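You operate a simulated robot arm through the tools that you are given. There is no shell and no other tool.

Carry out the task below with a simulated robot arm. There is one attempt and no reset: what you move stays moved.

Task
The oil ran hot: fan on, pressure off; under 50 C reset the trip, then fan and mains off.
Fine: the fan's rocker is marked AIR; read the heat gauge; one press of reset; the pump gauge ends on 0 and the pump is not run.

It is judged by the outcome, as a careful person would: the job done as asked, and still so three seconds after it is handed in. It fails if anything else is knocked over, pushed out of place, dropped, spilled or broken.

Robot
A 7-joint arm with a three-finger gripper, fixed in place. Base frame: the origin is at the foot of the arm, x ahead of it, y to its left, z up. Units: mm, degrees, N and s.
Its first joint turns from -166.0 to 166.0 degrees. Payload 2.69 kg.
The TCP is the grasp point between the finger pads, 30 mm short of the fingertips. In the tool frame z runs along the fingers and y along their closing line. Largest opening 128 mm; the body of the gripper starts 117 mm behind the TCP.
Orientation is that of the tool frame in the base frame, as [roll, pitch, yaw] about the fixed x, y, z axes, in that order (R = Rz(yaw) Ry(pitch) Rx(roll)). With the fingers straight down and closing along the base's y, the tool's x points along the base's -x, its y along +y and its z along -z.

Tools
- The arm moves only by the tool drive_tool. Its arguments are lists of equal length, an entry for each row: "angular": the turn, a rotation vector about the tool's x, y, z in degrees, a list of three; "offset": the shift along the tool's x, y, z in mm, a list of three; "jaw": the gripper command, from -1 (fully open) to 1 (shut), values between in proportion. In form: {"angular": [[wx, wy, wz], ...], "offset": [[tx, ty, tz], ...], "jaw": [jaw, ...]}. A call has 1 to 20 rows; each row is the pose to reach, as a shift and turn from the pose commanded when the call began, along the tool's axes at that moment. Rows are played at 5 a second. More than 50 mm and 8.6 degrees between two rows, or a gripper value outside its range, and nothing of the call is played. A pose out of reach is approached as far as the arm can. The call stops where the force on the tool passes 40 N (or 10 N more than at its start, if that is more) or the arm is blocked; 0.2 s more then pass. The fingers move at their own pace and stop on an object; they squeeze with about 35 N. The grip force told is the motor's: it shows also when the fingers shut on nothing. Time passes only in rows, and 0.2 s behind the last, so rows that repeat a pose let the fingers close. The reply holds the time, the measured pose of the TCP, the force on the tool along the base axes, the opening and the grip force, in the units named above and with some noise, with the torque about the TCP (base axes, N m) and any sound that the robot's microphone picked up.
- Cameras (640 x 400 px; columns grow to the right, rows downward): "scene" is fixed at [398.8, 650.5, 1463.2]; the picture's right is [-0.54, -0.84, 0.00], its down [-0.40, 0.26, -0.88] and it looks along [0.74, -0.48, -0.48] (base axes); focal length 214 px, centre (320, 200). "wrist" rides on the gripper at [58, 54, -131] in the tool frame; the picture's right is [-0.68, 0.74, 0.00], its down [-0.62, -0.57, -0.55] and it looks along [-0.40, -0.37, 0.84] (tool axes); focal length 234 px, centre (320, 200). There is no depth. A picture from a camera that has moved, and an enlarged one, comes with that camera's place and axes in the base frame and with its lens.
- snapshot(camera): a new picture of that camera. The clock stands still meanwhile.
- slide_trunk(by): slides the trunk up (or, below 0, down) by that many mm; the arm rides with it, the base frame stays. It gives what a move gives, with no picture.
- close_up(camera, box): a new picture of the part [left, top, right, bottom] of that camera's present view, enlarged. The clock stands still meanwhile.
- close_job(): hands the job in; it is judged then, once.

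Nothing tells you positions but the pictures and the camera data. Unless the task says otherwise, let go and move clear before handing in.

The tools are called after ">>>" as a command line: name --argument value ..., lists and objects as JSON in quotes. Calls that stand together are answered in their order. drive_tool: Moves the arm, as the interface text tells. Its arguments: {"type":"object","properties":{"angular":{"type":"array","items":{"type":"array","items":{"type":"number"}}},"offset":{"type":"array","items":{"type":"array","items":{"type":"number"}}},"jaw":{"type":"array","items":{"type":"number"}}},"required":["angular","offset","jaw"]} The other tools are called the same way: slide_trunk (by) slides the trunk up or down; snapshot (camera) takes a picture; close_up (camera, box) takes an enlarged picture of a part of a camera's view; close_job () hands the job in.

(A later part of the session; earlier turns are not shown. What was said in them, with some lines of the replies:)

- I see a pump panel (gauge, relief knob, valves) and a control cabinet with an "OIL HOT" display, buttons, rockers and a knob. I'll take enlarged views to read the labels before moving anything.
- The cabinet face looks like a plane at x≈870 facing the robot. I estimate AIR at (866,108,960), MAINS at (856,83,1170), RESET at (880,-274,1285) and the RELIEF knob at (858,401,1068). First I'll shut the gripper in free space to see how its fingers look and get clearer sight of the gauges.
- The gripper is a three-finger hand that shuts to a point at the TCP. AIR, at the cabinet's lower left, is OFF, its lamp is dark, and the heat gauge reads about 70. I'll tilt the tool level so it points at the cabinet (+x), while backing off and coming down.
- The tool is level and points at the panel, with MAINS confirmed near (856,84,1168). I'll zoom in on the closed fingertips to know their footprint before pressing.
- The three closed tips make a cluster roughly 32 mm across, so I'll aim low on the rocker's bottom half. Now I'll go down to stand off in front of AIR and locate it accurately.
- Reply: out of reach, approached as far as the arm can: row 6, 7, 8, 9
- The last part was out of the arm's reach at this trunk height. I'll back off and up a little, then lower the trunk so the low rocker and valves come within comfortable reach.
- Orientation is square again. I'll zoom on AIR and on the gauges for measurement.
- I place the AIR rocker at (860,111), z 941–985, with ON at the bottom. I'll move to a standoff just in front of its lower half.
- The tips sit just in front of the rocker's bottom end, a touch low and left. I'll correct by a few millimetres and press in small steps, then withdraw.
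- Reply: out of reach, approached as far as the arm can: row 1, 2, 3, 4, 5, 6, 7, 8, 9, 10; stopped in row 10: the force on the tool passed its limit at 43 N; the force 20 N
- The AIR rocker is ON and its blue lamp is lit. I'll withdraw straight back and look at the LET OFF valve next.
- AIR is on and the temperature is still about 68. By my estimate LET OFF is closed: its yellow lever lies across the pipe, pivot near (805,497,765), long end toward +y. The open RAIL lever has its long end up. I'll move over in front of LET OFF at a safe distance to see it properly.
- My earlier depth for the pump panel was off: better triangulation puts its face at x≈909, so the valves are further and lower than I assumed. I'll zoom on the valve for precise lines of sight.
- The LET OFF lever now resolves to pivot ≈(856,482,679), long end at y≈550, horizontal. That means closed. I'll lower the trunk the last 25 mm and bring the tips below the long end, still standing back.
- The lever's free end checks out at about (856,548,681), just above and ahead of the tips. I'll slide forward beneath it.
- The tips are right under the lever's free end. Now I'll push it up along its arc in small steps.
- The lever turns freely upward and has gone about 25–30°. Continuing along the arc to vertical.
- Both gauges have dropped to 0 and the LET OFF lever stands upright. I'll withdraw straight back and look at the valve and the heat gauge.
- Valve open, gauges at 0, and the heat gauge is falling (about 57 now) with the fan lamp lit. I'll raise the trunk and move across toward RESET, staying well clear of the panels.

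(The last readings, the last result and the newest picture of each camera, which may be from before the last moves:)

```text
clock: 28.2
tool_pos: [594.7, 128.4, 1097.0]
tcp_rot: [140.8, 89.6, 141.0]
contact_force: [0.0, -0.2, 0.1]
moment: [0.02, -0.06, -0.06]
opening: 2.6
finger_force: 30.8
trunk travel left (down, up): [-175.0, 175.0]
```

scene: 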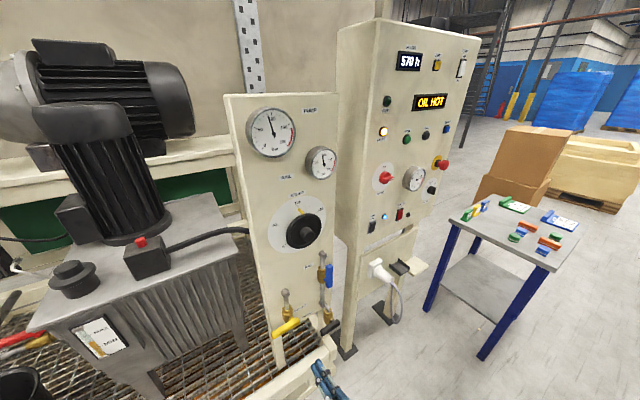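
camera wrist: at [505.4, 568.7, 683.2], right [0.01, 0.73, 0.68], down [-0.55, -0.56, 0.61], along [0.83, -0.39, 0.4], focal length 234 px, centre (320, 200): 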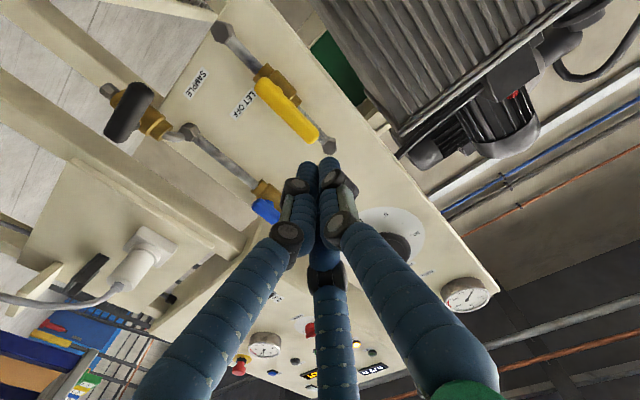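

Half way there, all free. Continuing to stand off in front of RESET.

>>> drive_tool --angular '[[0, 0, 0], [0, 0, 0], [0, 0, 0], [0, 0, 0], [0, 0, 0], [0, 0, 0], [0, 0, 0], [0, 0, 0], [0, 0, 0]]' --offset '[[-19, -40, 5], [-38, -80, 10], [-58, -120, 15], [-77, -160, 20], [-96, -200, 25], [-115, -240, 30], [-134, -280, 35], [-153, -320, 40], [-173, -362, 45]]' --jaw '[1, 1, 1, 1, 1, 1, 1, 1, 1]'

>>> snapshot --camera "wrist"

>>> snapshot --camera "scene"

>>> close_up --camera "scene" --box '[400, 160, 440, 195]'

```text
clock: 30.4
tool_pos: [607.7, -33.2, 1265.1]
tcp_rot: [124.7, 83.1, 116.9]
contact_force: [2.0, -1.1, -0.1]
moment: [-0.02, 0.0, 0.0]
opening: 2.2
finger_force: 31.3
out of reach, approached as far as the arm can: row 2, 3, 4, 5, 6, 7, 8, 9
trunk travel left (down, up): [-175.0, 175.0]
stopped in row 9: the arm was blocked; the commanded pose is now the measured one
```

```text
taken
camera wrist: at [484.6, 44.5, 1221.2], right [0.14, 0.65, 0.74], down [-0.59, -0.55, 0.59], along [0.8, -0.52, 0.31], focal length 234 px, centre (320, 200)
```

wrist: 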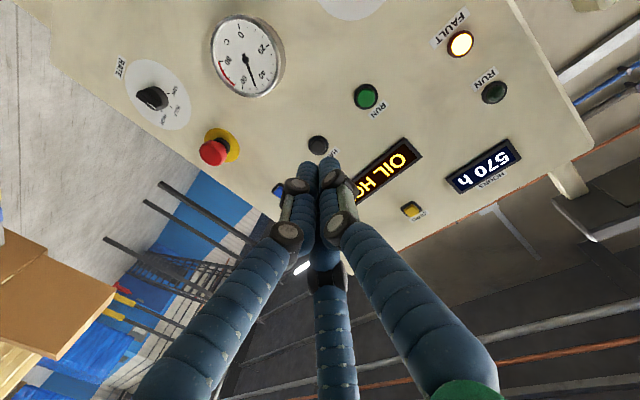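

```text
taken
```

scene: 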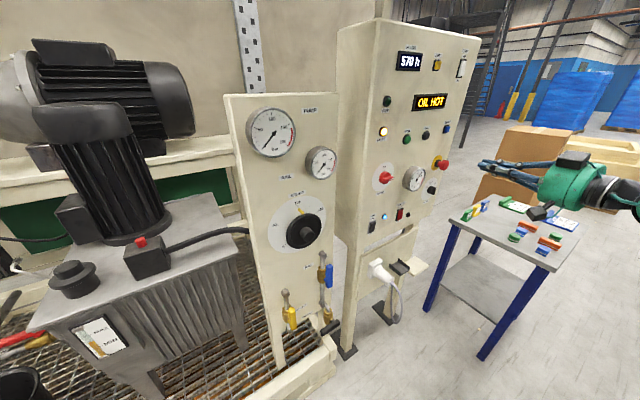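

```text
11.43 times, centred on (420, 178) of scene
camera zoom: at [398.8, 650.5, 1463.2], right [-0.54, -0.84, 0.0], down [-0.4, 0.26, -0.88], along [0.74, -0.48, -0.48], focal length 2451 px, centre (-823, 457)
```

zoom: 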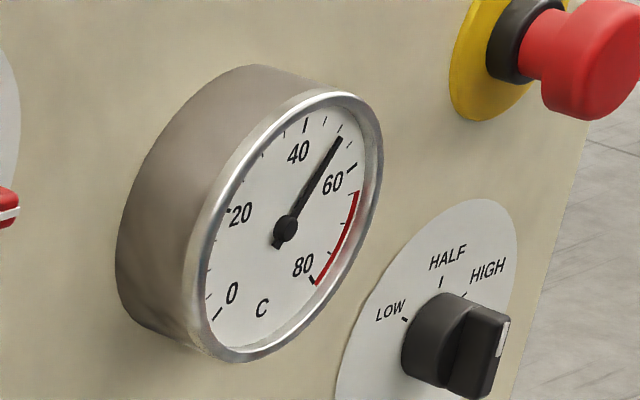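

The arm hit a wrist limit keeping the tool square while moving right, but nothing was touched. Pointing radially (yaw about −15°) should suit it, and RESET at ≈(860,−240,1295) can be pressed at that slight angle. The gauge reads about 50–51, so it isn't clearly under yet.

>>> drive_tool --angular '[[2.4, -1.4, -1.8], [4.8, -2.8, -3.6], [7.2, -4.25, -5.4], [7.2, -4.25, -5.4], [7.2, -4.25, -5.4], [7.2, -4.25, -5.4]]' --offset '[[-8, -24, 15], [-17, -48, 30], [-25, -72, 45], [-34, -96, 60], [-42, -120, 75], [-51, -144, 90]]' --jaw '[1, 1, 1, 1, 1, 1]'

>>> snapshot --camera "wrist"

>>> snapshot --camera "scene"

>>> close_up --camera "scene" --box '[400, 160, 440, 195]'

```text
clock: 31.8
tool_pos: [673.0, -129.6, 1285.0]
tcp_rot: [171.6, 89.9, 154.5]
contact_force: [0.2, 0.1, 1.1]
moment: [0.02, -0.05, 0.01]
opening: 2.1
finger_force: 31.1
out of reach, approached as far as the arm can: row 3, 4, 5, 6
trunk travel left (down, up): [-175.0, 175.0]
```

```text
taken
camera wrist: at [564.2, -38.2, 1227.6], right [0.22, 0.7, 0.68], down [-0.69, -0.38, 0.62], along [0.69, -0.6, 0.4], focal length 234 px, centre (320, 200)
```

wrist: 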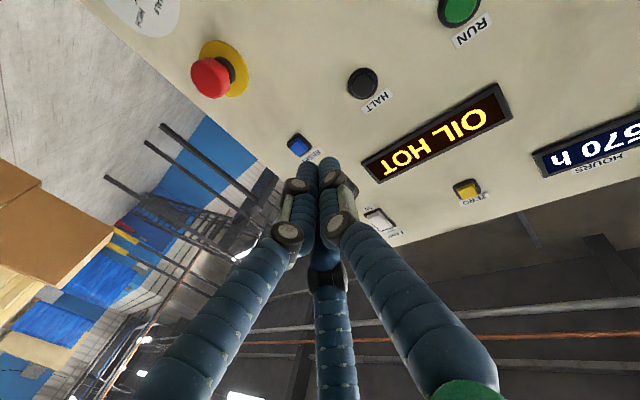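

```text
taken
```

scene: 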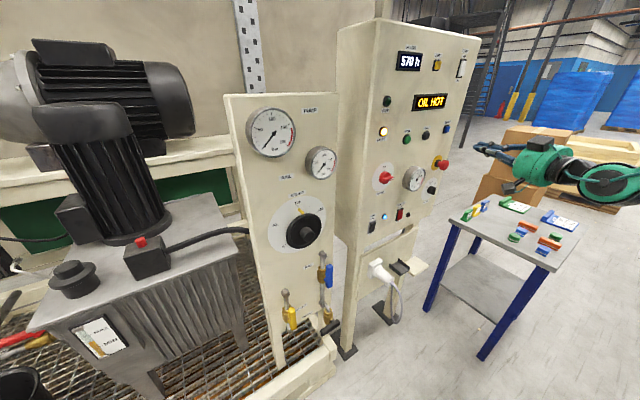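

```text
11.43 times, centred on (420, 178) of scene
camera zoom: at [398.8, 650.5, 1463.2], right [-0.54, -0.84, 0.0], down [-0.4, 0.26, -0.88], along [0.74, -0.48, -0.48], focal length 2451 px, centre (-823, 457)
```

zoom: 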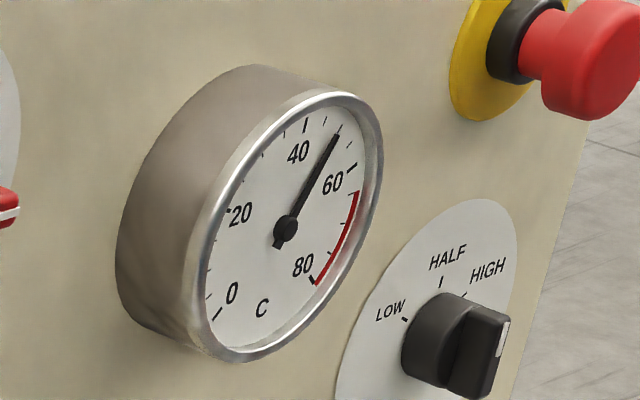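

The gauge is now about 49–50 and still falling. RESET triangulates to (870,−254,1299). I'll try the standoff move in front of it, keeping the present yaw of −17°.

>>> drive_tool --angular '[[0, 0, 0], [0, 0, 0], [0, 0, 0], [0, 0, 0]]' --offset '[[-3, -5, 25], [-6, -20, 45], [-10, -40, 65], [-14, -61, 84]]' --jaw '[1, 1, 1, 1]'

```text
clock: 32.8
tool_pos: [734.3, -136.7, 1288.4]
tcp_rot: [161.4, 89.9, 144.2]
contact_force: [-1.3, 1.0, 1.5]
moment: [0.04, 0.07, 0.03]
opening: 2.1
finger_force: 31.1
out of reach, approached as far as the arm can: row 1, 2, 3, 4
trunk travel left (down, up): [-175.0, 175.0]
```

The arm resists going further right in this wrist posture. I'll probe whether rolling the tool about its own axis frees it, here in open space.

>>> drive_tool --angular '[[0, 0, 8], [0, 0, 16], [0, 0, 24]]' --offset '[[0, -10, -5], [0, -20, -10], [0, -30, -15]]' --jaw '[1, 1, 1]'

```text
clock: 33.6
tool_pos: [730.2, -126.5, 1299.5]
tcp_rot: [93.8, 84.6, 77.6]
contact_force: [-0.3, 0.6, -1.0]
moment: [0.01, 0.0, 0.0]
opening: 2.2
finger_force: 31.1
out of reach, approached as far as the arm can: row 1, 2, 3
trunk travel left (down, up): [-175.0, 175.0]
```

Positive roll is what's blocked. I'll try negative roll instead.

>>> drive_tool --angular '[[0, 0, -8], [0, 0, -16], [0, 0, -24], [0, 0, -30]]' --offset '[[0, 0, 0], [0, 0, 0], [0, 0, 0], [0, -10, 0]]' --jaw '[1, 1, 1, 1]'

```text
clock: 34.6
tool_pos: [728.8, -132.6, 1299.7]
tcp_rot: [-91.1, 65.2, -107.8]
contact_force: [1.1, -0.6, -0.7]
moment: [-0.02, -0.05, 0.0]
opening: 2.2
finger_force: 31.2
trunk travel left (down, up): [-175.0, 175.0]
```

Negative roll works freely. Now shift right to the RESET standoff in this rolled posture.

>>> drive_tool --angular '[[0, 0, -3], [0, 0, -6], [0, 0, -9], [0, 0, -12]]' --offset '[[8, -17, 7.5], [16, -34, 15], [24, -51, 22], [32, -67.4, 30]]' --jaw '[1, 1, 1, 1]'

>>> snapshot --camera "wrist"

>>> close_up --camera "scene" --box '[400, 160, 440, 195]'

>>> snapshot --camera "scene"

```text
clock: 35.6
tool_pos: [746.0, -172.1, 1308.2]
tcp_rot: [-91.7, 53.3, -110.5]
contact_force: [0.8, -0.8, -0.4]
moment: [-0.04, 0.02, 0.01]
opening: 2.3
finger_force: 31.1
out of reach, approached as far as the arm can: row 1, 2, 3, 4
trunk travel left (down, up): [-175.0, 175.0]
```

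```text
taken
camera wrist: at [624.1, -119.3, 1232.0], right [0.33, 0.94, 0.1], down [-0.53, 0.09, 0.84], along [0.78, -0.33, 0.53], focal length 234 px, centre (320, 200)
```

wrist: 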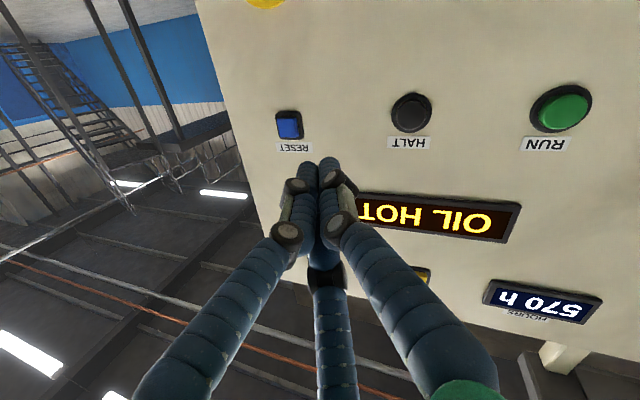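

```text
11.43 times, centred on (420, 178) of scene
camera zoom: at [398.8, 650.5, 1463.2], right [-0.54, -0.84, 0.0], down [-0.4, 0.26, -0.88], along [0.74, -0.48, -0.48], focal length 2451 px, centre (-823, 457)
```

zoom: 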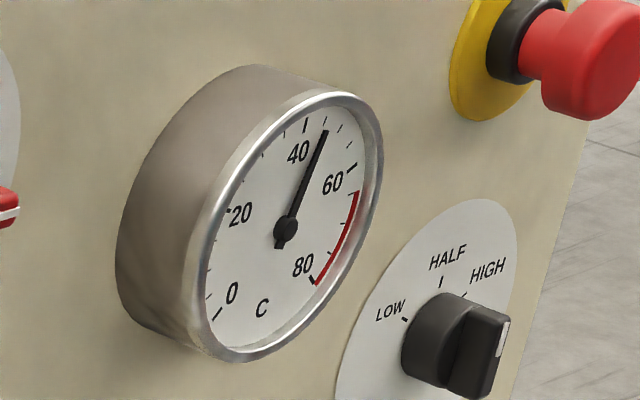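

```text
taken
```

scene: 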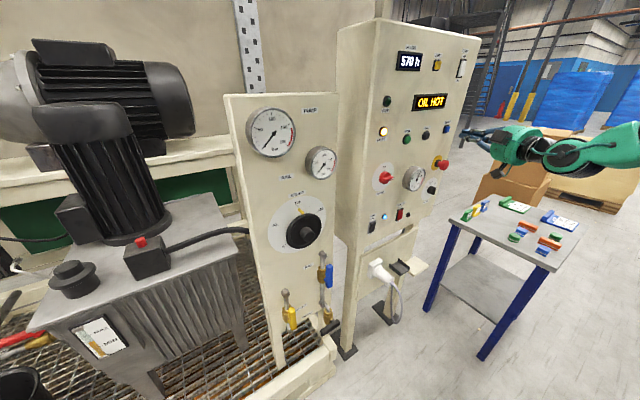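

Heat gauge now reads about 45–46, well under 50. I'll roll further negative and keep moving right; the button can be pressed in any roll.

>>> drive_tool --angular '[[0, 0, -8], [0, 0, -16], [0, 0, -24], [0, 0, -32], [0, 0, -40]]' --offset '[[0, 0, -5], [0, 0, -10], [0, 0, -15], [0, 0, -20], [0, 0, -25]]' --jaw '[1, 1, 1, 1, 1]'

```text
clock: 36.8
tool_pos: [721.8, -162.6, 1308.1]
tcp_rot: [-91.0, 13.2, -109.5]
contact_force: [-1.0, 0.3, 0.3]
moment: [0.01, 0.0, 0.01]
opening: 2.1
finger_force: 31.1
trunk travel left (down, up): [-175.0, 175.0]
```

Rolling about 65° freed it. Now shifting to the RESET standoff.

>>> drive_tool --angular '[[0, 0, 0], [0, 0, 0], [0, 0, 0]]' --offset '[[13, -1, 13], [26, -2, 26], [38, -2.4, 40]]' --jaw '[1, 1, 1]'

>>> snapshot --camera "wrist"

>>> close_up --camera "scene" --box '[400, 90, 500, 170]'

```text
clock: 37.6
tool_pos: [751.7, -192.2, 1305.4]
tcp_rot: [-91.4, 13.3, -110.9]
contact_force: [-1.1, 0.0, -0.3]
moment: [0.01, 0.04, 0.05]
opening: 2.3
finger_force: 31.8
out of reach, approached as far as the arm can: row 1, 2, 3
trunk travel left (down, up): [-175.0, 175.0]
```

```text
taken
camera wrist: at [613.3, -186.1, 1243.3], right [0.28, 0.78, -0.56], down [-0.33, 0.63, 0.7], along [0.9, -0.01, 0.43], focal length 234 px, centre (320, 200)
```

wrist: 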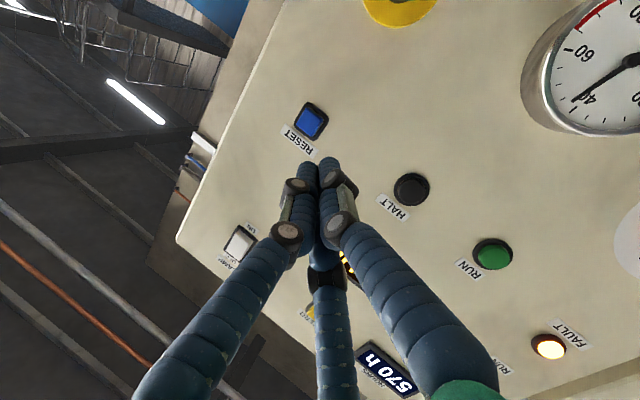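

```text
5.00 times, centred on (450, 130) of scene
camera zoom: at [398.8, 650.5, 1463.2], right [-0.54, -0.84, 0.0], down [-0.4, 0.26, -0.88], along [0.74, -0.48, -0.48], focal length 1072 px, centre (-330, 550)
```

zoom: 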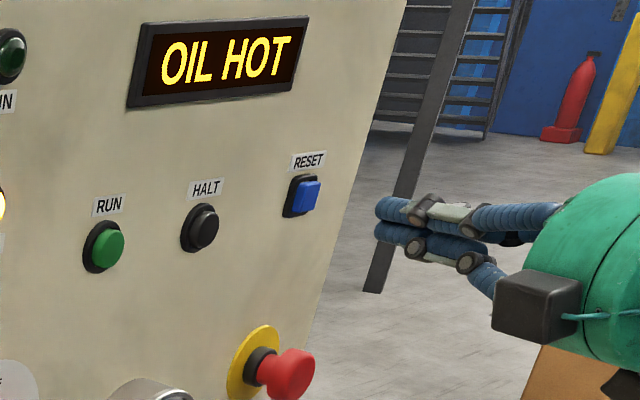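

I'm about 18 mm left of the pressing line, and the arm prefers a larger yaw. I'll yaw to about −30° so the button lies straight ahead.

>>> drive_tool --angular '[[0.7, 3.0, 0.1], [1.4, 6.1, 0.15], [2.1, 9.15, 0.2]]' --offset '[[0, 0, 0], [0, 0, 0], [2, 0, 0]]' --jaw '[1, 1, 1]'

>>> close_up --camera "wrist" --box '[230, 60, 410, 200]'

```text
clock: 38.4
tool_pos: [751.7, -193.4, 1305.6]
tcp_rot: [-91.1, 13.3, -118.8]
contact_force: [-0.5, 0.6, -0.6]
moment: [-0.01, 0.02, 0.05]
opening: 2.0
finger_force: 31.1
trunk travel left (down, up): [-175.0, 175.0]
```

```text
2.86 times, centred on (320, 130) of wrist
camera zoom: at [614.4, -168.0, 1242.3], right [0.39, 0.73, -0.56], down [-0.25, 0.67, 0.7], along [0.89, -0.13, 0.44], focal length 669 px, centre (320, 400)
```

zoom: 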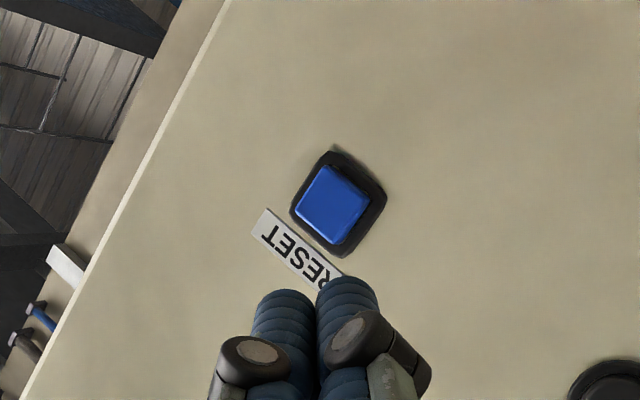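

RESET is now straight ahead, face at about (866,−250,1300). I'll advance to just short of contact and check.

>>> drive_tool --angular '[[0, 0, 0], [0, 0, 0], [0, 0, 0], [0, 0, 0]]' --offset '[[0, 1.5, 25], [0.3, 3, 48], [0.5, 3.7, 66], [0.7, 3.7, 80]]' --jaw '[1, 1, 1, 1]'

>>> close_up --camera "wrist" --box '[230, 60, 410, 200]'

>>> close_up --camera "scene" --box '[400, 90, 500, 170]'

```text
clock: 39.4
tool_pos: [821.8, -232.9, 1302.8]
tcp_rot: [-91.1, 13.4, -118.8]
contact_force: [0.6, 0.7, 1.0]
moment: [-0.03, 0.03, 0.02]
opening: 1.9
finger_force: 31.1
trunk travel left (down, up): [-175.0, 175.0]
```

```text
2.86 times, centred on (320, 130) of wrist
camera zoom: at [684.7, -207.2, 1238.3], right [0.39, 0.73, -0.56], down [-0.25, 0.67, 0.7], along [0.89, -0.13, 0.44], focal length 669 px, centre (320, 400)
```

zoom: 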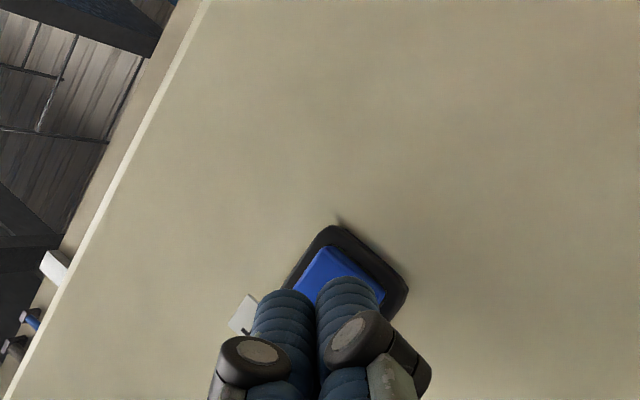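

```text
5.00 times, centred on (450, 130) of scene
camera zoom: at [398.8, 650.5, 1463.2], right [-0.54, -0.84, 0.0], down [-0.4, 0.26, -0.88], along [0.74, -0.48, -0.48], focal length 1072 px, centre (-330, 550)
```

zoom: 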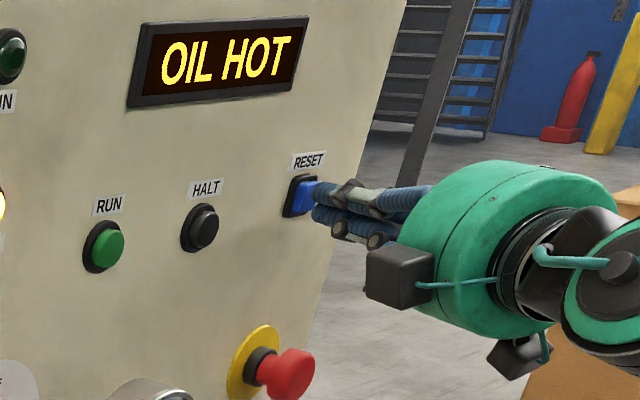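

The tips are a centimetre from the button and well aligned. Now one press, creeping in.

>>> drive_tool --angular '[[0, 0, 0], [0, 0, 0], [0, 0, 0], [0, 0, 0], [0, 0, 0], [0, 0, 0]]' --offset '[[0, 1, 5], [0, 2, 10], [-1, 2.2, 12], [-1.9, 2.4, 13.5], [-2.8, 2.6, 15.2], [-3.8, 2.8, 17]]' --jaw '[1, 1, 1, 1, 1, 1]'

>>> close_up --camera "scene" --box '[370, 80, 470, 160]'

```text
clock: 40.8
tool_pos: [838.1, -236.2, 1299.3]
tcp_rot: [-91.0, 13.4, -118.8]
contact_force: [-9.4, 1.2, 0.3]
moment: [-0.03, -0.09, 0.02]
opening: 6.2
finger_force: 31.0
trunk travel left (down, up): [-175.0, 175.0]
heard: click
```

```text
5.00 times, centred on (420, 120) of scene
camera zoom: at [398.8, 650.5, 1463.2], right [-0.54, -0.84, 0.0], down [-0.4, 0.26, -0.88], along [0.74, -0.48, -0.48], focal length 1072 px, centre (-180, 600)
```

zoom: 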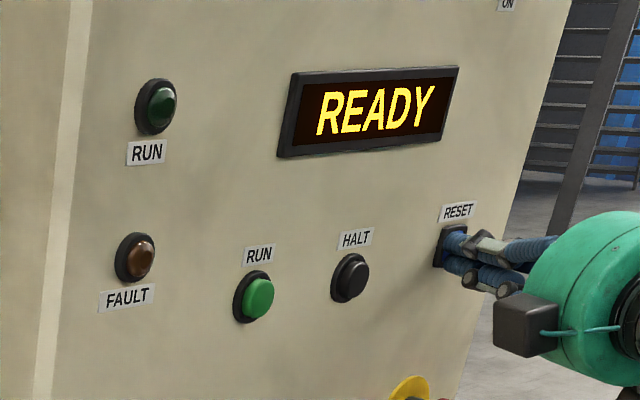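

A click was heard, the display says READY and the FAULT lamp is off. I'll withdraw straight back, so it stays a single press.

>>> drive_tool --angular '[[0, 0, 0], [0, 0, 0], [0, 0, 0], [0, 0, 0], [0, 0, 0]]' --offset '[[4, -1, -8], [4, -1, -30], [4, -1, -65], [4, -1, -100], [4, -1, -135]]' --jaw '[1, 1, 1, 1, 1]'

>>> close_up --camera "scene" --box '[350, 30, 490, 240]'

```text
clock: 42.0
tool_pos: [717.7, -175.6, 1303.0]
tcp_rot: [-91.1, 13.2, -118.8]
contact_force: [-0.2, -0.7, 0.2]
moment: [-0.01, 0.01, 0.02]
opening: 2.2
finger_force: 30.9
trunk travel left (down, up): [-175.0, 175.0]
```

```text
1.90 times, centred on (420, 135) of scene
camera zoom: at [398.8, 650.5, 1463.2], right [-0.54, -0.84, 0.0], down [-0.4, 0.26, -0.88], along [0.74, -0.48, -0.48], focal length 408 px, centre (130, 324)
```

zoom: 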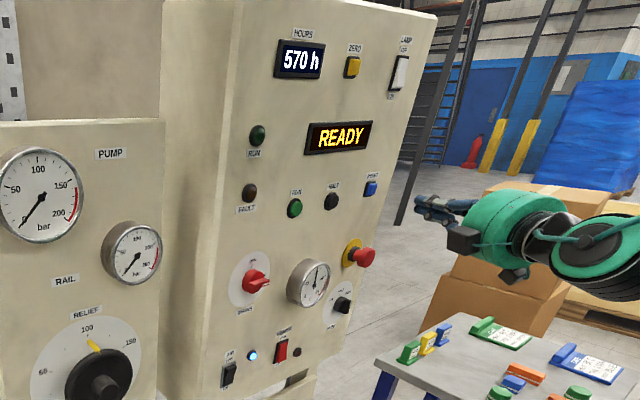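

Trip is reset. Next is fan off, so I'll bring the arm back left and square up the tool in free space in front of the cabinet.

>>> drive_tool --angular '[[0, 0, 0], [0, 0, 0], [0, 0, 0], [-1.95, -1.67, 6.2], [-3.9, -3.3, 12.4], [-5.85, -5, 18.7], [-7.8, -6.7, 24.9], [-9.75, -8.35, 31.1], [-11.7, -10, 37.3], [-13.65, -11.7, 43.6], [-15.6, -13.3, 49.8], [-17.55, -15, 56], [-19.5, -16.7, 62.2], [-21.45, -18.4, 68.5], [-23.4, -20, 74.7]]' --offset '[[-14.2, 23, -22.3], [-28.5, 46.1, -44.5], [-42.7, 69.1, -66.8], [-56.9, 92.1, -89.1], [-71.2, 115.2, -111.4], [-85.4, 138.2, -133.6], [-99.7, 161.3, -155.9], [-113.9, 184.3, -178.2], [-128.1, 207.3, -200.5], [-142.4, 230.4, -222.7], [-156.6, 253.4, -245], [-156.6, 253.4, -245], [-156.6, 253.4, -245], [-156.6, 253.4, -245], [-156.6, 253.4, -245]]' --jaw '[1, 1, 1, 1, 1, 1, 1, 1, 1, 1, 1, 1, 1, 1, 1]'

>>> snapshot --camera "scene"

>>> snapshot --camera "wrist"

```text
clock: 45.2
tool_pos: [599.2, 129.7, 1095.7]
tcp_rot: [63.5, 89.8, 63.7]
contact_force: [1.1, 0.2, -0.1]
moment: [0.02, 0.0, 0.0]
opening: 2.1
finger_force: 31.2
trunk travel left (down, up): [-175.0, 175.0]
```

```text
taken
```

scene: 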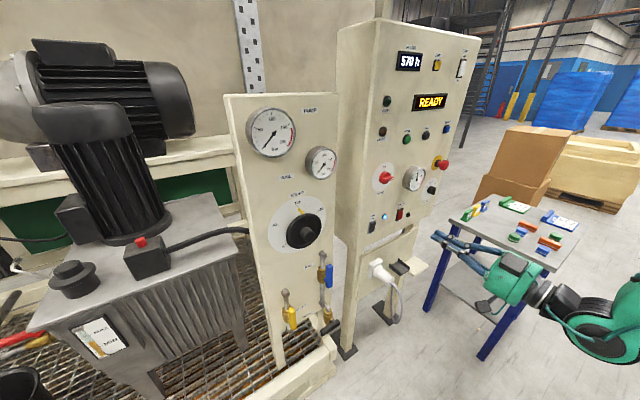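

```text
taken
camera wrist: at [468.6, 184.3, 1037.2], right [0.0, 0.73, 0.68], down [-0.55, -0.57, 0.61], along [0.84, -0.37, 0.4], focal length 234 px, centre (320, 200)
```

wrist: 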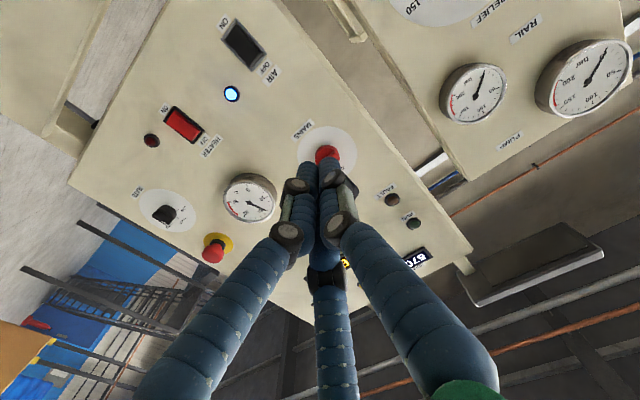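

Arm is squared up again. I'll lower the trunk 150 mm and stand off in front of the top (OFF) end of the AIR rocker.

>>> slide_trunk --by -150

>>> drive_tool --angular '[[0, 0, 0], [0, 0, 0], [0, 0, 0], [0, 0, 0], [0, 0, 0], [0, 0, 0]]' --offset '[[-10, -6, 30], [-20, -12, 70], [-34, -19, 110], [-34, -19, 150], [-34, -19, 180], [-34, -19, 197]]' --jaw '[1, 1, 1, 1, 1, 1]'

>>> close_up --camera "scene" --box '[340, 195, 440, 265]'

>>> close_up --camera "wrist" --box '[240, 60, 400, 220]'

```text
clock: 46.9
tool_pos: [599.0, 129.6, 945.0]
tcp_rot: [21.6, 89.9, 21.7]
contact_force: [-0.3, 0.8, 0.1]
moment: [-0.01, 0.02, 0.01]
opening: 2.2
finger_force: 31.4
trunk travel left (down, up): [-25.0, 325.0]
```

```text
clock: 48.3
tool_pos: [795.5, 113.9, 979.9]
tcp_rot: [96.8, 89.8, 96.1]
contact_force: [-1.2, 0.2, 0.2]
moment: [0.01, -0.01, -0.01]
opening: 2.1
finger_force: 31.4
out of reach, approached as far as the arm can: row 6
trunk travel left (down, up): [-25.0, 325.0]
```

```text
5.71 times, centred on (390, 230) of scene
camera zoom: at [398.8, 650.5, 1463.2], right [-0.54, -0.84, 0.0], down [-0.4, 0.26, -0.88], along [0.74, -0.48, -0.48], focal length 1226 px, centre (-80, 29)
```

zoom: 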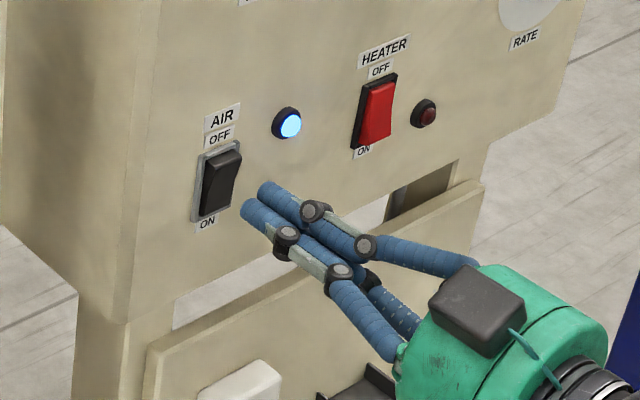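

```text
2.50 times, centred on (320, 140) of wrist
camera zoom: at [665.0, 171.4, 922.2], right [0.01, 0.73, 0.68], down [-0.55, -0.56, 0.61], along [0.83, -0.38, 0.4], focal length 585 px, centre (320, 350)
```

zoom: 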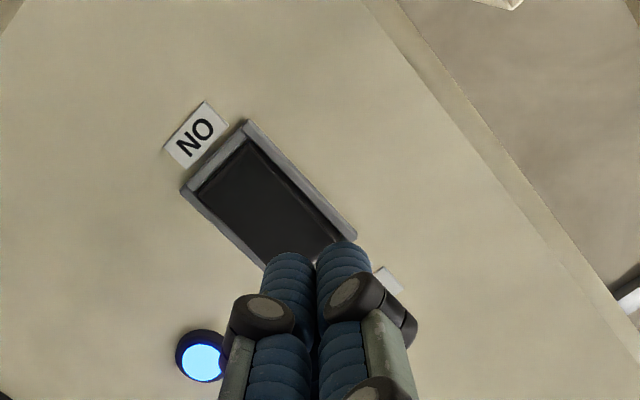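

Tips are in front of the rocker's raised top end. I'll press it the same way as before, a few millimetres lower and to the right.

>>> drive_tool --angular '[[0, 0, 0], [0, 0, 0], [0, 0, 0], [0, 0, 0], [0, 0, 0], [0, 0, 0], [0, 0, 0], [0, 0, 0], [0, 0, 0], [0, 0, 0]]' --offset '[[3, -3, 7], [3, -3, 14], [3, -3, 20], [3, -3, 24], [3, -3, 28], [3, -3, 31], [3, -3, 34], [3, -3, 37], [3, -3, 39], [3, -3, 41]]' --jaw '[1, 1, 1, 1, 1, 1, 1, 1, 1, 1]'

>>> close_up --camera "scene" --box '[340, 195, 440, 265]'

```text
clock: 50.7
tool_pos: [833.3, 116.1, 975.9]
tcp_rot: [167.1, 89.8, 166.7]
contact_force: [-25.6, 0.4, 8.1]
moment: [-0.12, 0.0, -0.2]
opening: 2.2
finger_force: 30.7
out of reach, approached as far as the arm can: row 1, 2, 3, 4, 5, 6, 7, 8, 9
trunk travel left (down, up): [-25.0, 325.0]
stopped in row 10: the force on the tool passed its limit at 42 N (the readings are from after the stop); the commanded pose is now the measured one
```

```text
5.71 times, centred on (390, 230) of scene
camera zoom: at [398.8, 650.5, 1463.2], right [-0.54, -0.84, 0.0], down [-0.4, 0.26, -0.88], along [0.74, -0.48, -0.48], focal length 1226 px, centre (-80, 29)
```

zoom: 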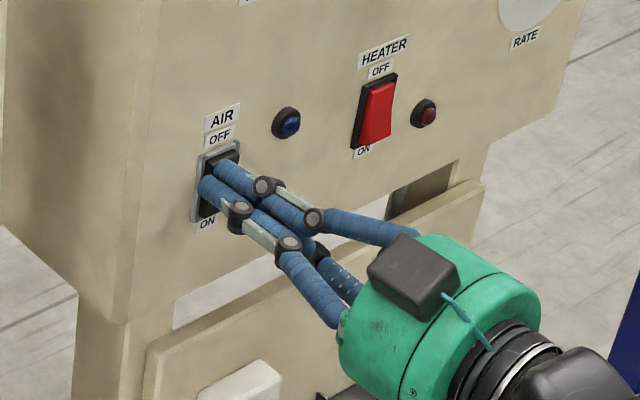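

The fan lamp is out, so AIR is OFF. I'll withdraw and raise the trunk toward the MAINS knob height.

>>> drive_tool --angular '[[0, 0, 0], [0, 0, 0], [0, 0, 0], [0, 0, 0], [0, 0, 0]]' --offset '[[0, 0, -15], [0, 0, -50], [0, 0, -90], [0, 0, -130], [0, 0, -165]]' --jaw '[1, 1, 1, 1, 1]'

>>> close_up --camera "scene" --box '[355, 135, 455, 240]'

>>> slide_trunk --by 125

>>> snapshot --camera "wrist"

>>> close_up --camera "scene" --box '[365, 155, 405, 200]'

```text
clock: 51.9
tool_pos: [666.9, 117.3, 973.9]
tcp_rot: [161.2, 89.8, 160.7]
contact_force: [1.4, 0.4, -0.5]
moment: [-0.04, -0.06, -0.01]
opening: 1.8
finger_force: 31.7
trunk travel left (down, up): [-25.0, 325.0]
```

```text
3.81 times, centred on (405, 188) of scene
camera zoom: at [398.8, 650.5, 1463.2], right [-0.54, -0.84, 0.0], down [-0.4, 0.26, -0.88], along [0.74, -0.48, -0.48], focal length 817 px, centre (-4, 248)
```

zoom: 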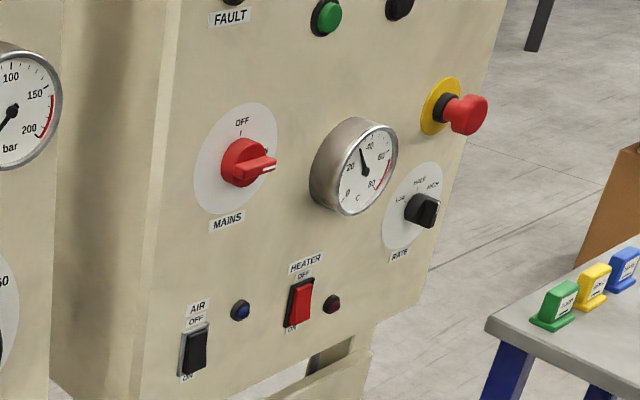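

```text
clock: 53.4
tool_pos: [667.4, 116.7, 1098.2]
tcp_rot: [168.2, 89.7, 167.8]
contact_force: [-0.2, 0.8, 0.0]
moment: [-0.03, -0.07, -0.01]
opening: 2.0
finger_force: 31.0
trunk travel left (down, up): [-150.0, 200.0]
```

```text
taken
camera wrist: at [537.5, 173.4, 1040.2], right [0.01, 0.74, 0.68], down [-0.55, -0.56, 0.62], along [0.83, -0.38, 0.4], focal length 234 px, centre (320, 200)
```

wrist: 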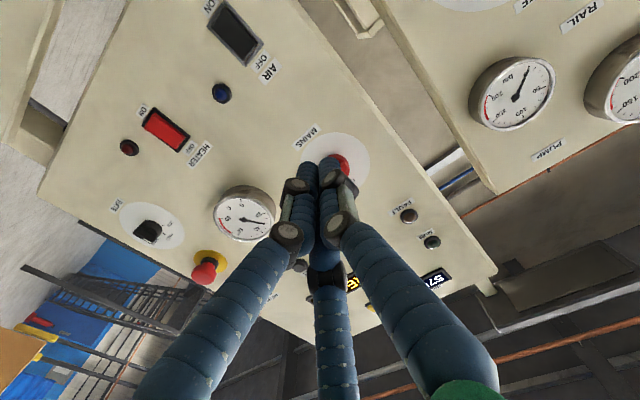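

```text
8.89 times, centred on (385, 178) of scene
camera zoom: at [398.8, 650.5, 1463.2], right [-0.54, -0.84, 0.0], down [-0.4, 0.26, -0.88], along [0.74, -0.48, -0.48], focal length 1906 px, centre (-258, 400)
```

zoom: 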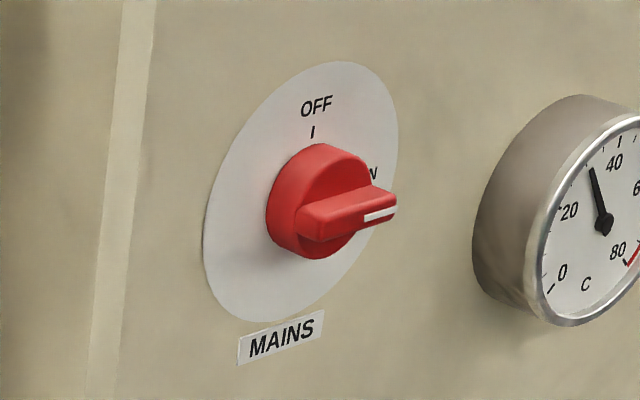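

AIR is off and everything else unchanged. The MAINS grip bar is centred near (844,85,1171), spanning y 59–110, with the white pointer at its right end (ON). I'll push the right end up a quarter turn to OFF. First a standoff below-right of it, with some negative roll for wrist comfort.

>>> drive_tool --angular '[[0, 0, -8], [0, 0, -16], [0, 0, -24], [0, 0, -32], [0, 0, -40]]' --offset '[[-4, -11, 15], [-8, -22, 30], [-12, -33, 50], [-17, -46, 70], [-22, -57, 88]]' --jaw '[1, 1, 1, 1, 1]'

>>> snapshot --camera "wrist"

>>> close_up --camera "scene" --box '[360, 140, 440, 210]'

```text
clock: 54.6
tool_pos: [736.0, 83.3, 1117.1]
tcp_rot: [-90.7, 58.0, -92.1]
contact_force: [0.0, -0.4, 0.7]
moment: [-0.01, -0.03, 0.0]
opening: 2.3
finger_force: 30.9
out of reach, approached as far as the arm can: row 3, 4, 5
trunk travel left (down, up): [-150.0, 200.0]
```

```text
taken
camera wrist: at [605.9, 103.1, 1039.1], right [0.03, 0.98, 0.18], down [-0.55, -0.14, 0.83], along [0.84, -0.12, 0.53], focal length 234 px, centre (320, 200)
```

wrist: 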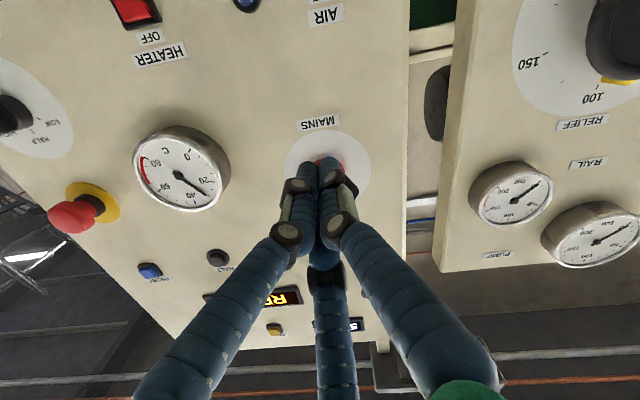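

```text
5.71 times, centred on (400, 175) of scene
camera zoom: at [398.8, 650.5, 1463.2], right [-0.54, -0.84, 0.0], down [-0.4, 0.26, -0.88], along [0.74, -0.48, -0.48], focal length 1226 px, centre (-137, 343)
```

zoom: 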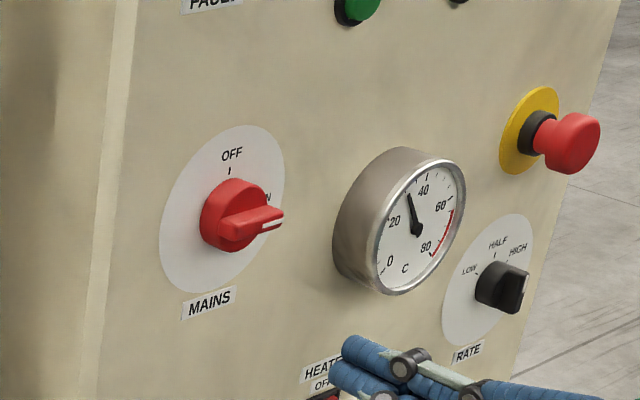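

Reach again favours some yaw, so I'll yaw −10° and place the tips just below-right of the MAINS bar, still standing off.

>>> drive_tool --angular '[[2.8, 1.8, 0], [5.6, 3.5, 0], [8.5, 5.3, 0]]' --offset '[[-4, -7, 11], [-8, -13, 22], [-12.7, -19.8, 34]]' --jaw '[1, 1, 1]'

>>> close_up --camera "wrist" --box '[240, 80, 400, 200]'

>>> close_up --camera "scene" --box '[360, 140, 440, 210]'

```text
clock: 55.4
tool_pos: [769.9, 73.7, 1138.4]
tcp_rot: [-90.8, 58.0, -102.2]
contact_force: [-0.7, 0.0, 0.8]
moment: [-0.01, -0.01, 0.01]
opening: 2.3
finger_force: 31.0
trunk travel left (down, up): [-150.0, 200.0]
```

```text
3.33 times, centred on (320, 140) of wrist
camera zoom: at [644.5, 115.3, 1060.5], right [0.2, 0.96, 0.18], down [-0.56, -0.04, 0.83], along [0.8, -0.27, 0.53], focal length 781 px, centre (320, 400)
```

zoom: 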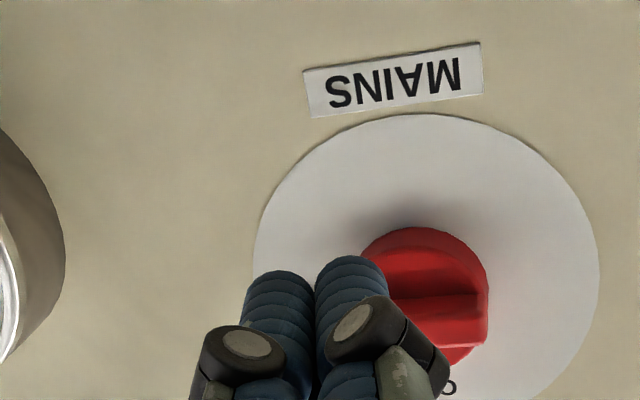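

```text
5.71 times, centred on (400, 175) of scene
camera zoom: at [398.8, 650.5, 1463.2], right [-0.54, -0.84, 0.0], down [-0.4, 0.26, -0.88], along [0.74, -0.48, -0.48], focal length 1226 px, centre (-137, 343)
```

zoom: 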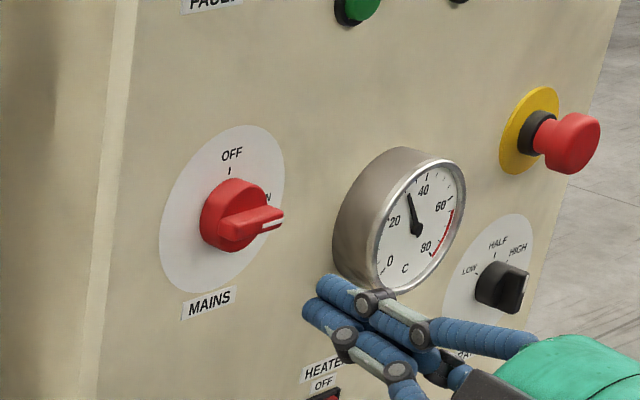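

The tips are below-right of the bar with a clear path. I'll move straight in (+x) beneath the bar's right end.

>>> drive_tool --angular '[[0, 0, 0], [0, 0, 0], [0, 0, 0], [0, 0, 0]]' --offset '[[-0.8, 3.5, 15], [-1.8, 6.5, 30], [-2.6, 8.5, 42], [-3.4, 10.4, 52]]' --jaw '[1, 1, 1, 1]'

>>> close_up --camera "wrist" --box '[240, 80, 400, 200]'

>>> close_up --camera "scene" --box '[360, 150, 420, 200]'

```text
clock: 56.4
tool_pos: [822.2, 72.8, 1135.1]
tcp_rot: [-90.7, 58.0, -102.1]
contact_force: [0.1, 0.4, 0.1]
moment: [0.03, -0.02, 0.01]
opening: 2.1
finger_force: 31.5
trunk travel left (down, up): [-150.0, 200.0]
```

```text
3.33 times, centred on (320, 140) of wrist
camera zoom: at [697.8, 115.1, 1057.5], right [0.2, 0.96, 0.18], down [-0.56, -0.04, 0.83], along [0.8, -0.27, 0.53], focal length 781 px, centre (320, 400)
```

zoom: 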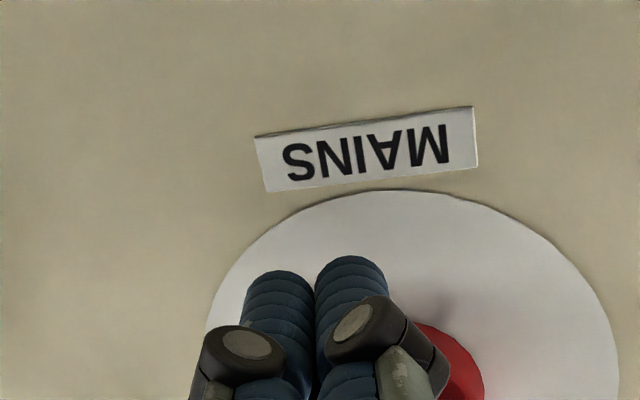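

```text
8.00 times, centred on (390, 175) of scene
camera zoom: at [398.8, 650.5, 1463.2], right [-0.54, -0.84, 0.0], down [-0.4, 0.26, -0.88], along [0.74, -0.48, -0.48], focal length 1716 px, centre (-240, 400)
```

zoom: 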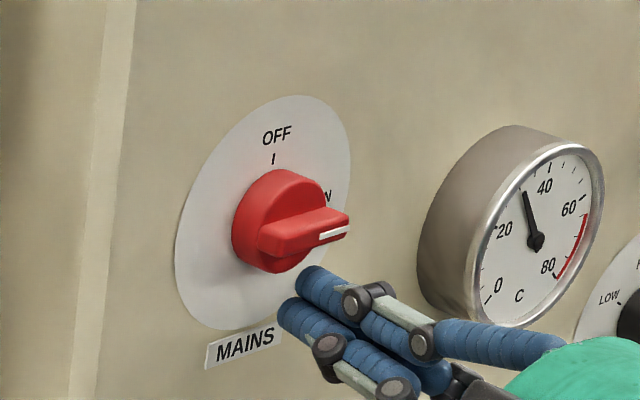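

The tips sit just under the bar's right half. I'll push up along the arc in small steps, first to about half a quarter-turn, then check.

>>> drive_tool --angular '[[0, 0, 0], [0, 0, 0], [0, 0, 0], [0, 0, 0], [0, 0, 0], [0, 0, 0]]' --offset '[[-4.4, -6.2, 0.5], [-9.5, -9.4, 0.5], [-12.7, -13.7, 0.9], [-15.4, -18.8, 1.4], [-18.6, -23.2, 1.8], [-22.3, -26.6, 2]]' --jaw '[1, 1, 1, 1, 1, 1]'

>>> close_up --camera "scene" --box '[360, 150, 420, 200]'

```text
clock: 57.8
tool_pos: [823.5, 62.8, 1168.6]
tcp_rot: [-90.7, 58.0, -102.2]
contact_force: [-0.4, -1.9, -1.1]
moment: [-0.02, 0.04, -0.01]
opening: 1.9
finger_force: 31.3
trunk travel left (down, up): [-150.0, 200.0]
```

```text
8.00 times, centred on (390, 175) of scene
camera zoom: at [398.8, 650.5, 1463.2], right [-0.54, -0.84, 0.0], down [-0.4, 0.26, -0.88], along [0.74, -0.48, -0.48], focal length 1716 px, centre (-240, 400)
```

zoom: 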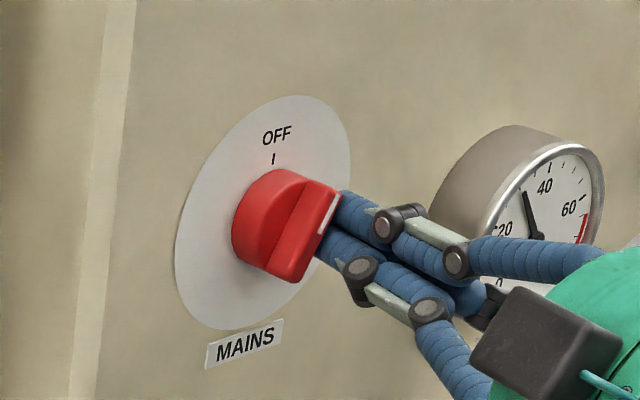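

The bar has turned about 50° and moves easily. Continuing gently toward OFF.

>>> drive_tool --angular '[[0, 0, 0], [0, 0, 0], [0, 0, 0], [0, 0, 0]]' --offset '[[-4.6, -4, 0.2], [-10.7, -5.5, -0.3], [-16, -6.5, -0.7], [-19.6, -6.4, -1.1]]' --jaw '[1, 1, 1, 1]'

>>> close_up --camera "scene" --box '[360, 150, 420, 200]'

>>> close_up --camera "scene" --box '[370, 30, 490, 160]'

```text
clock: 58.7
tool_pos: [821.1, 62.2, 1184.4]
tcp_rot: [-91.2, 58.0, -102.8]
contact_force: [0.3, -11.0, -1.1]
moment: [-0.07, -0.11, -0.18]
opening: 2.0
finger_force: 31.1
trunk travel left (down, up): [-150.0, 200.0]
stopped in row 4: the force on the tool passed its limit at 43 N (the readings are from after the stop); the commanded pose is now the measured one
```

```text
8.00 times, centred on (390, 175) of scene
camera zoom: at [398.8, 650.5, 1463.2], right [-0.54, -0.84, 0.0], down [-0.4, 0.26, -0.88], along [0.74, -0.48, -0.48], focal length 1716 px, centre (-240, 400)
```

zoom: 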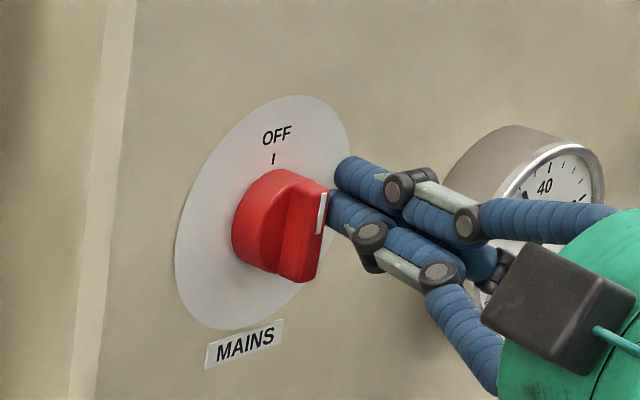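

```text
3.08 times, centred on (430, 95) of scene
camera zoom: at [398.8, 650.5, 1463.2], right [-0.54, -0.84, 0.0], down [-0.4, 0.26, -0.88], along [0.74, -0.48, -0.48], focal length 660 px, centre (-18, 523)
```

zoom: 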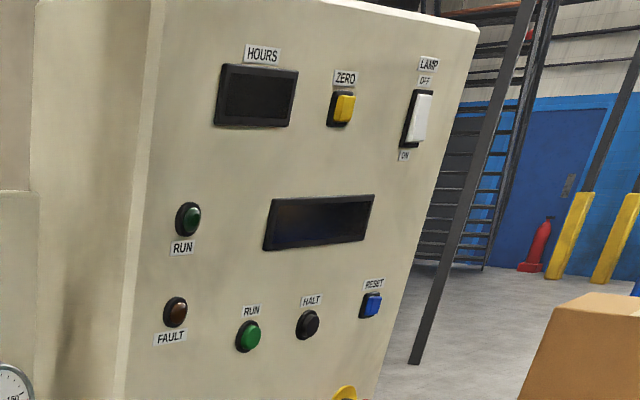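

MAINS has reached its OFF stop and the displays are dark. I'll ease off to the side and back straight away.

>>> drive_tool --angular '[[0, 0, 0], [0, 0, 0], [0, 0, 0], [0, 0, 0], [0, 0, 0], [0, 0, 0]]' --offset '[[1.5, -2.5, 0.6], [3, -5, 1], [6, -10, -28], [10, -16, -64], [14, -22, -99], [18, -28, -134]]' --jaw '[1, 1, 1, 1, 1, 1]'

>>> snapshot --camera "scene"

>>> close_up --camera "scene" --box '[355, 135, 455, 240]'

>>> close_up --camera "scene" --box '[225, 90, 355, 180]'

>>> close_up --camera "scene" --box '[240, 240, 360, 340]'

```text
clock: 60.1
tool_pos: [685.2, 59.7, 1187.5]
tcp_rot: [-91.0, 57.9, -102.6]
contact_force: [0.4, -1.4, -0.5]
moment: [-0.03, -0.03, -0.01]
opening: 2.0
finger_force: 31.6
trunk travel left (down, up): [-150.0, 200.0]
```

```text
taken
```

scene: 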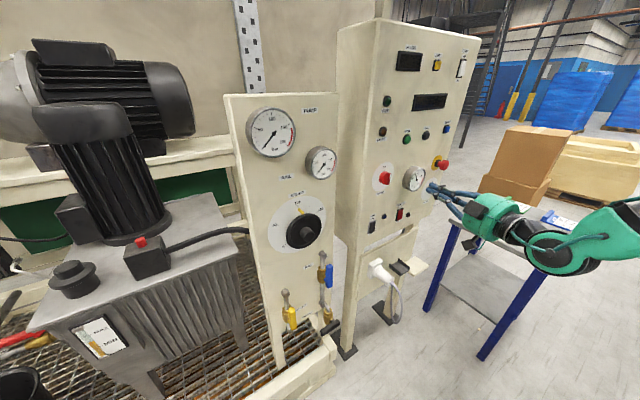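

```text
3.81 times, centred on (405, 188) of scene
camera zoom: at [398.8, 650.5, 1463.2], right [-0.54, -0.84, 0.0], down [-0.4, 0.26, -0.88], along [0.74, -0.48, -0.48], focal length 817 px, centre (-4, 248)
```

zoom: 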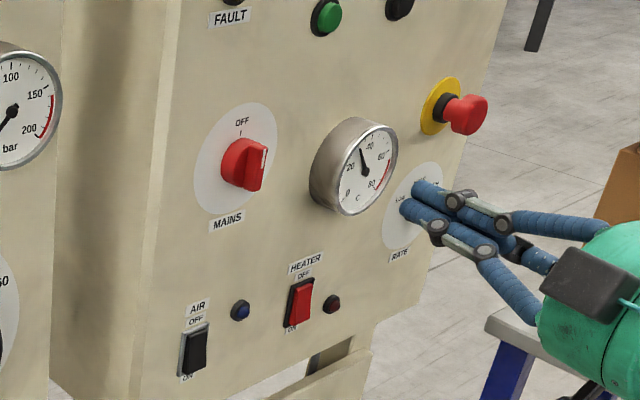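

```text
4.44 times, centred on (290, 135) of scene
camera zoom: at [398.8, 650.5, 1463.2], right [-0.54, -0.84, 0.0], down [-0.4, 0.26, -0.88], along [0.74, -0.48, -0.48], focal length 953 px, centre (453, 489)
```

zoom: 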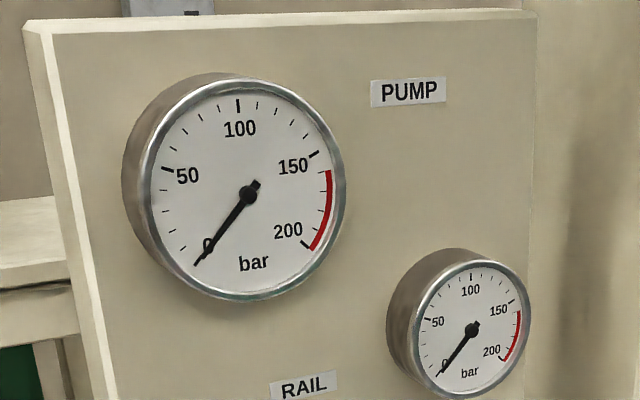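

```text
4.00 times, centred on (300, 290) of scene
camera zoom: at [398.8, 650.5, 1463.2], right [-0.54, -0.84, 0.0], down [-0.4, 0.26, -0.88], along [0.74, -0.48, -0.48], focal length 858 px, centre (400, -160)
```

zoom: 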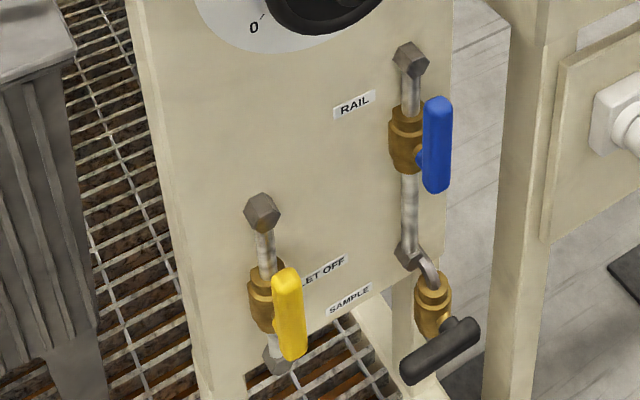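

MAINS points to OFF, AIR is OFF, the trip is reset, and LET OFF is open with both gauges on 0. The pump was never run. The arm is clear of everything, so I'm handing in.

>>> close_job

```text
The job is handed in.
```

The job is done and handed in; no result came back when I did.

- **Fan on:** I switched the AIR rocker on and its blue lamp lit.
- **Pressure off:** I opened the yellow LET OFF valve, and both the PUMP and RAIL gauges dropped from about 95 bar to 0. They were still on 0 when I handed in. I left LET OFF open; RELIEF is still at 100.
- **Trip reset:** I waited until the heat gauge read about 45 C, then pressed RESET once. The display changed from OIL HOT to READY and the FAULT lamp went out.
- **Fan and mains off:** AIR went off first and its lamp went out, then MAINS was turned to OFF and the displays went dark.

The pump was never run. I didn't knock or move anything else, and the arm is clear of the panels.
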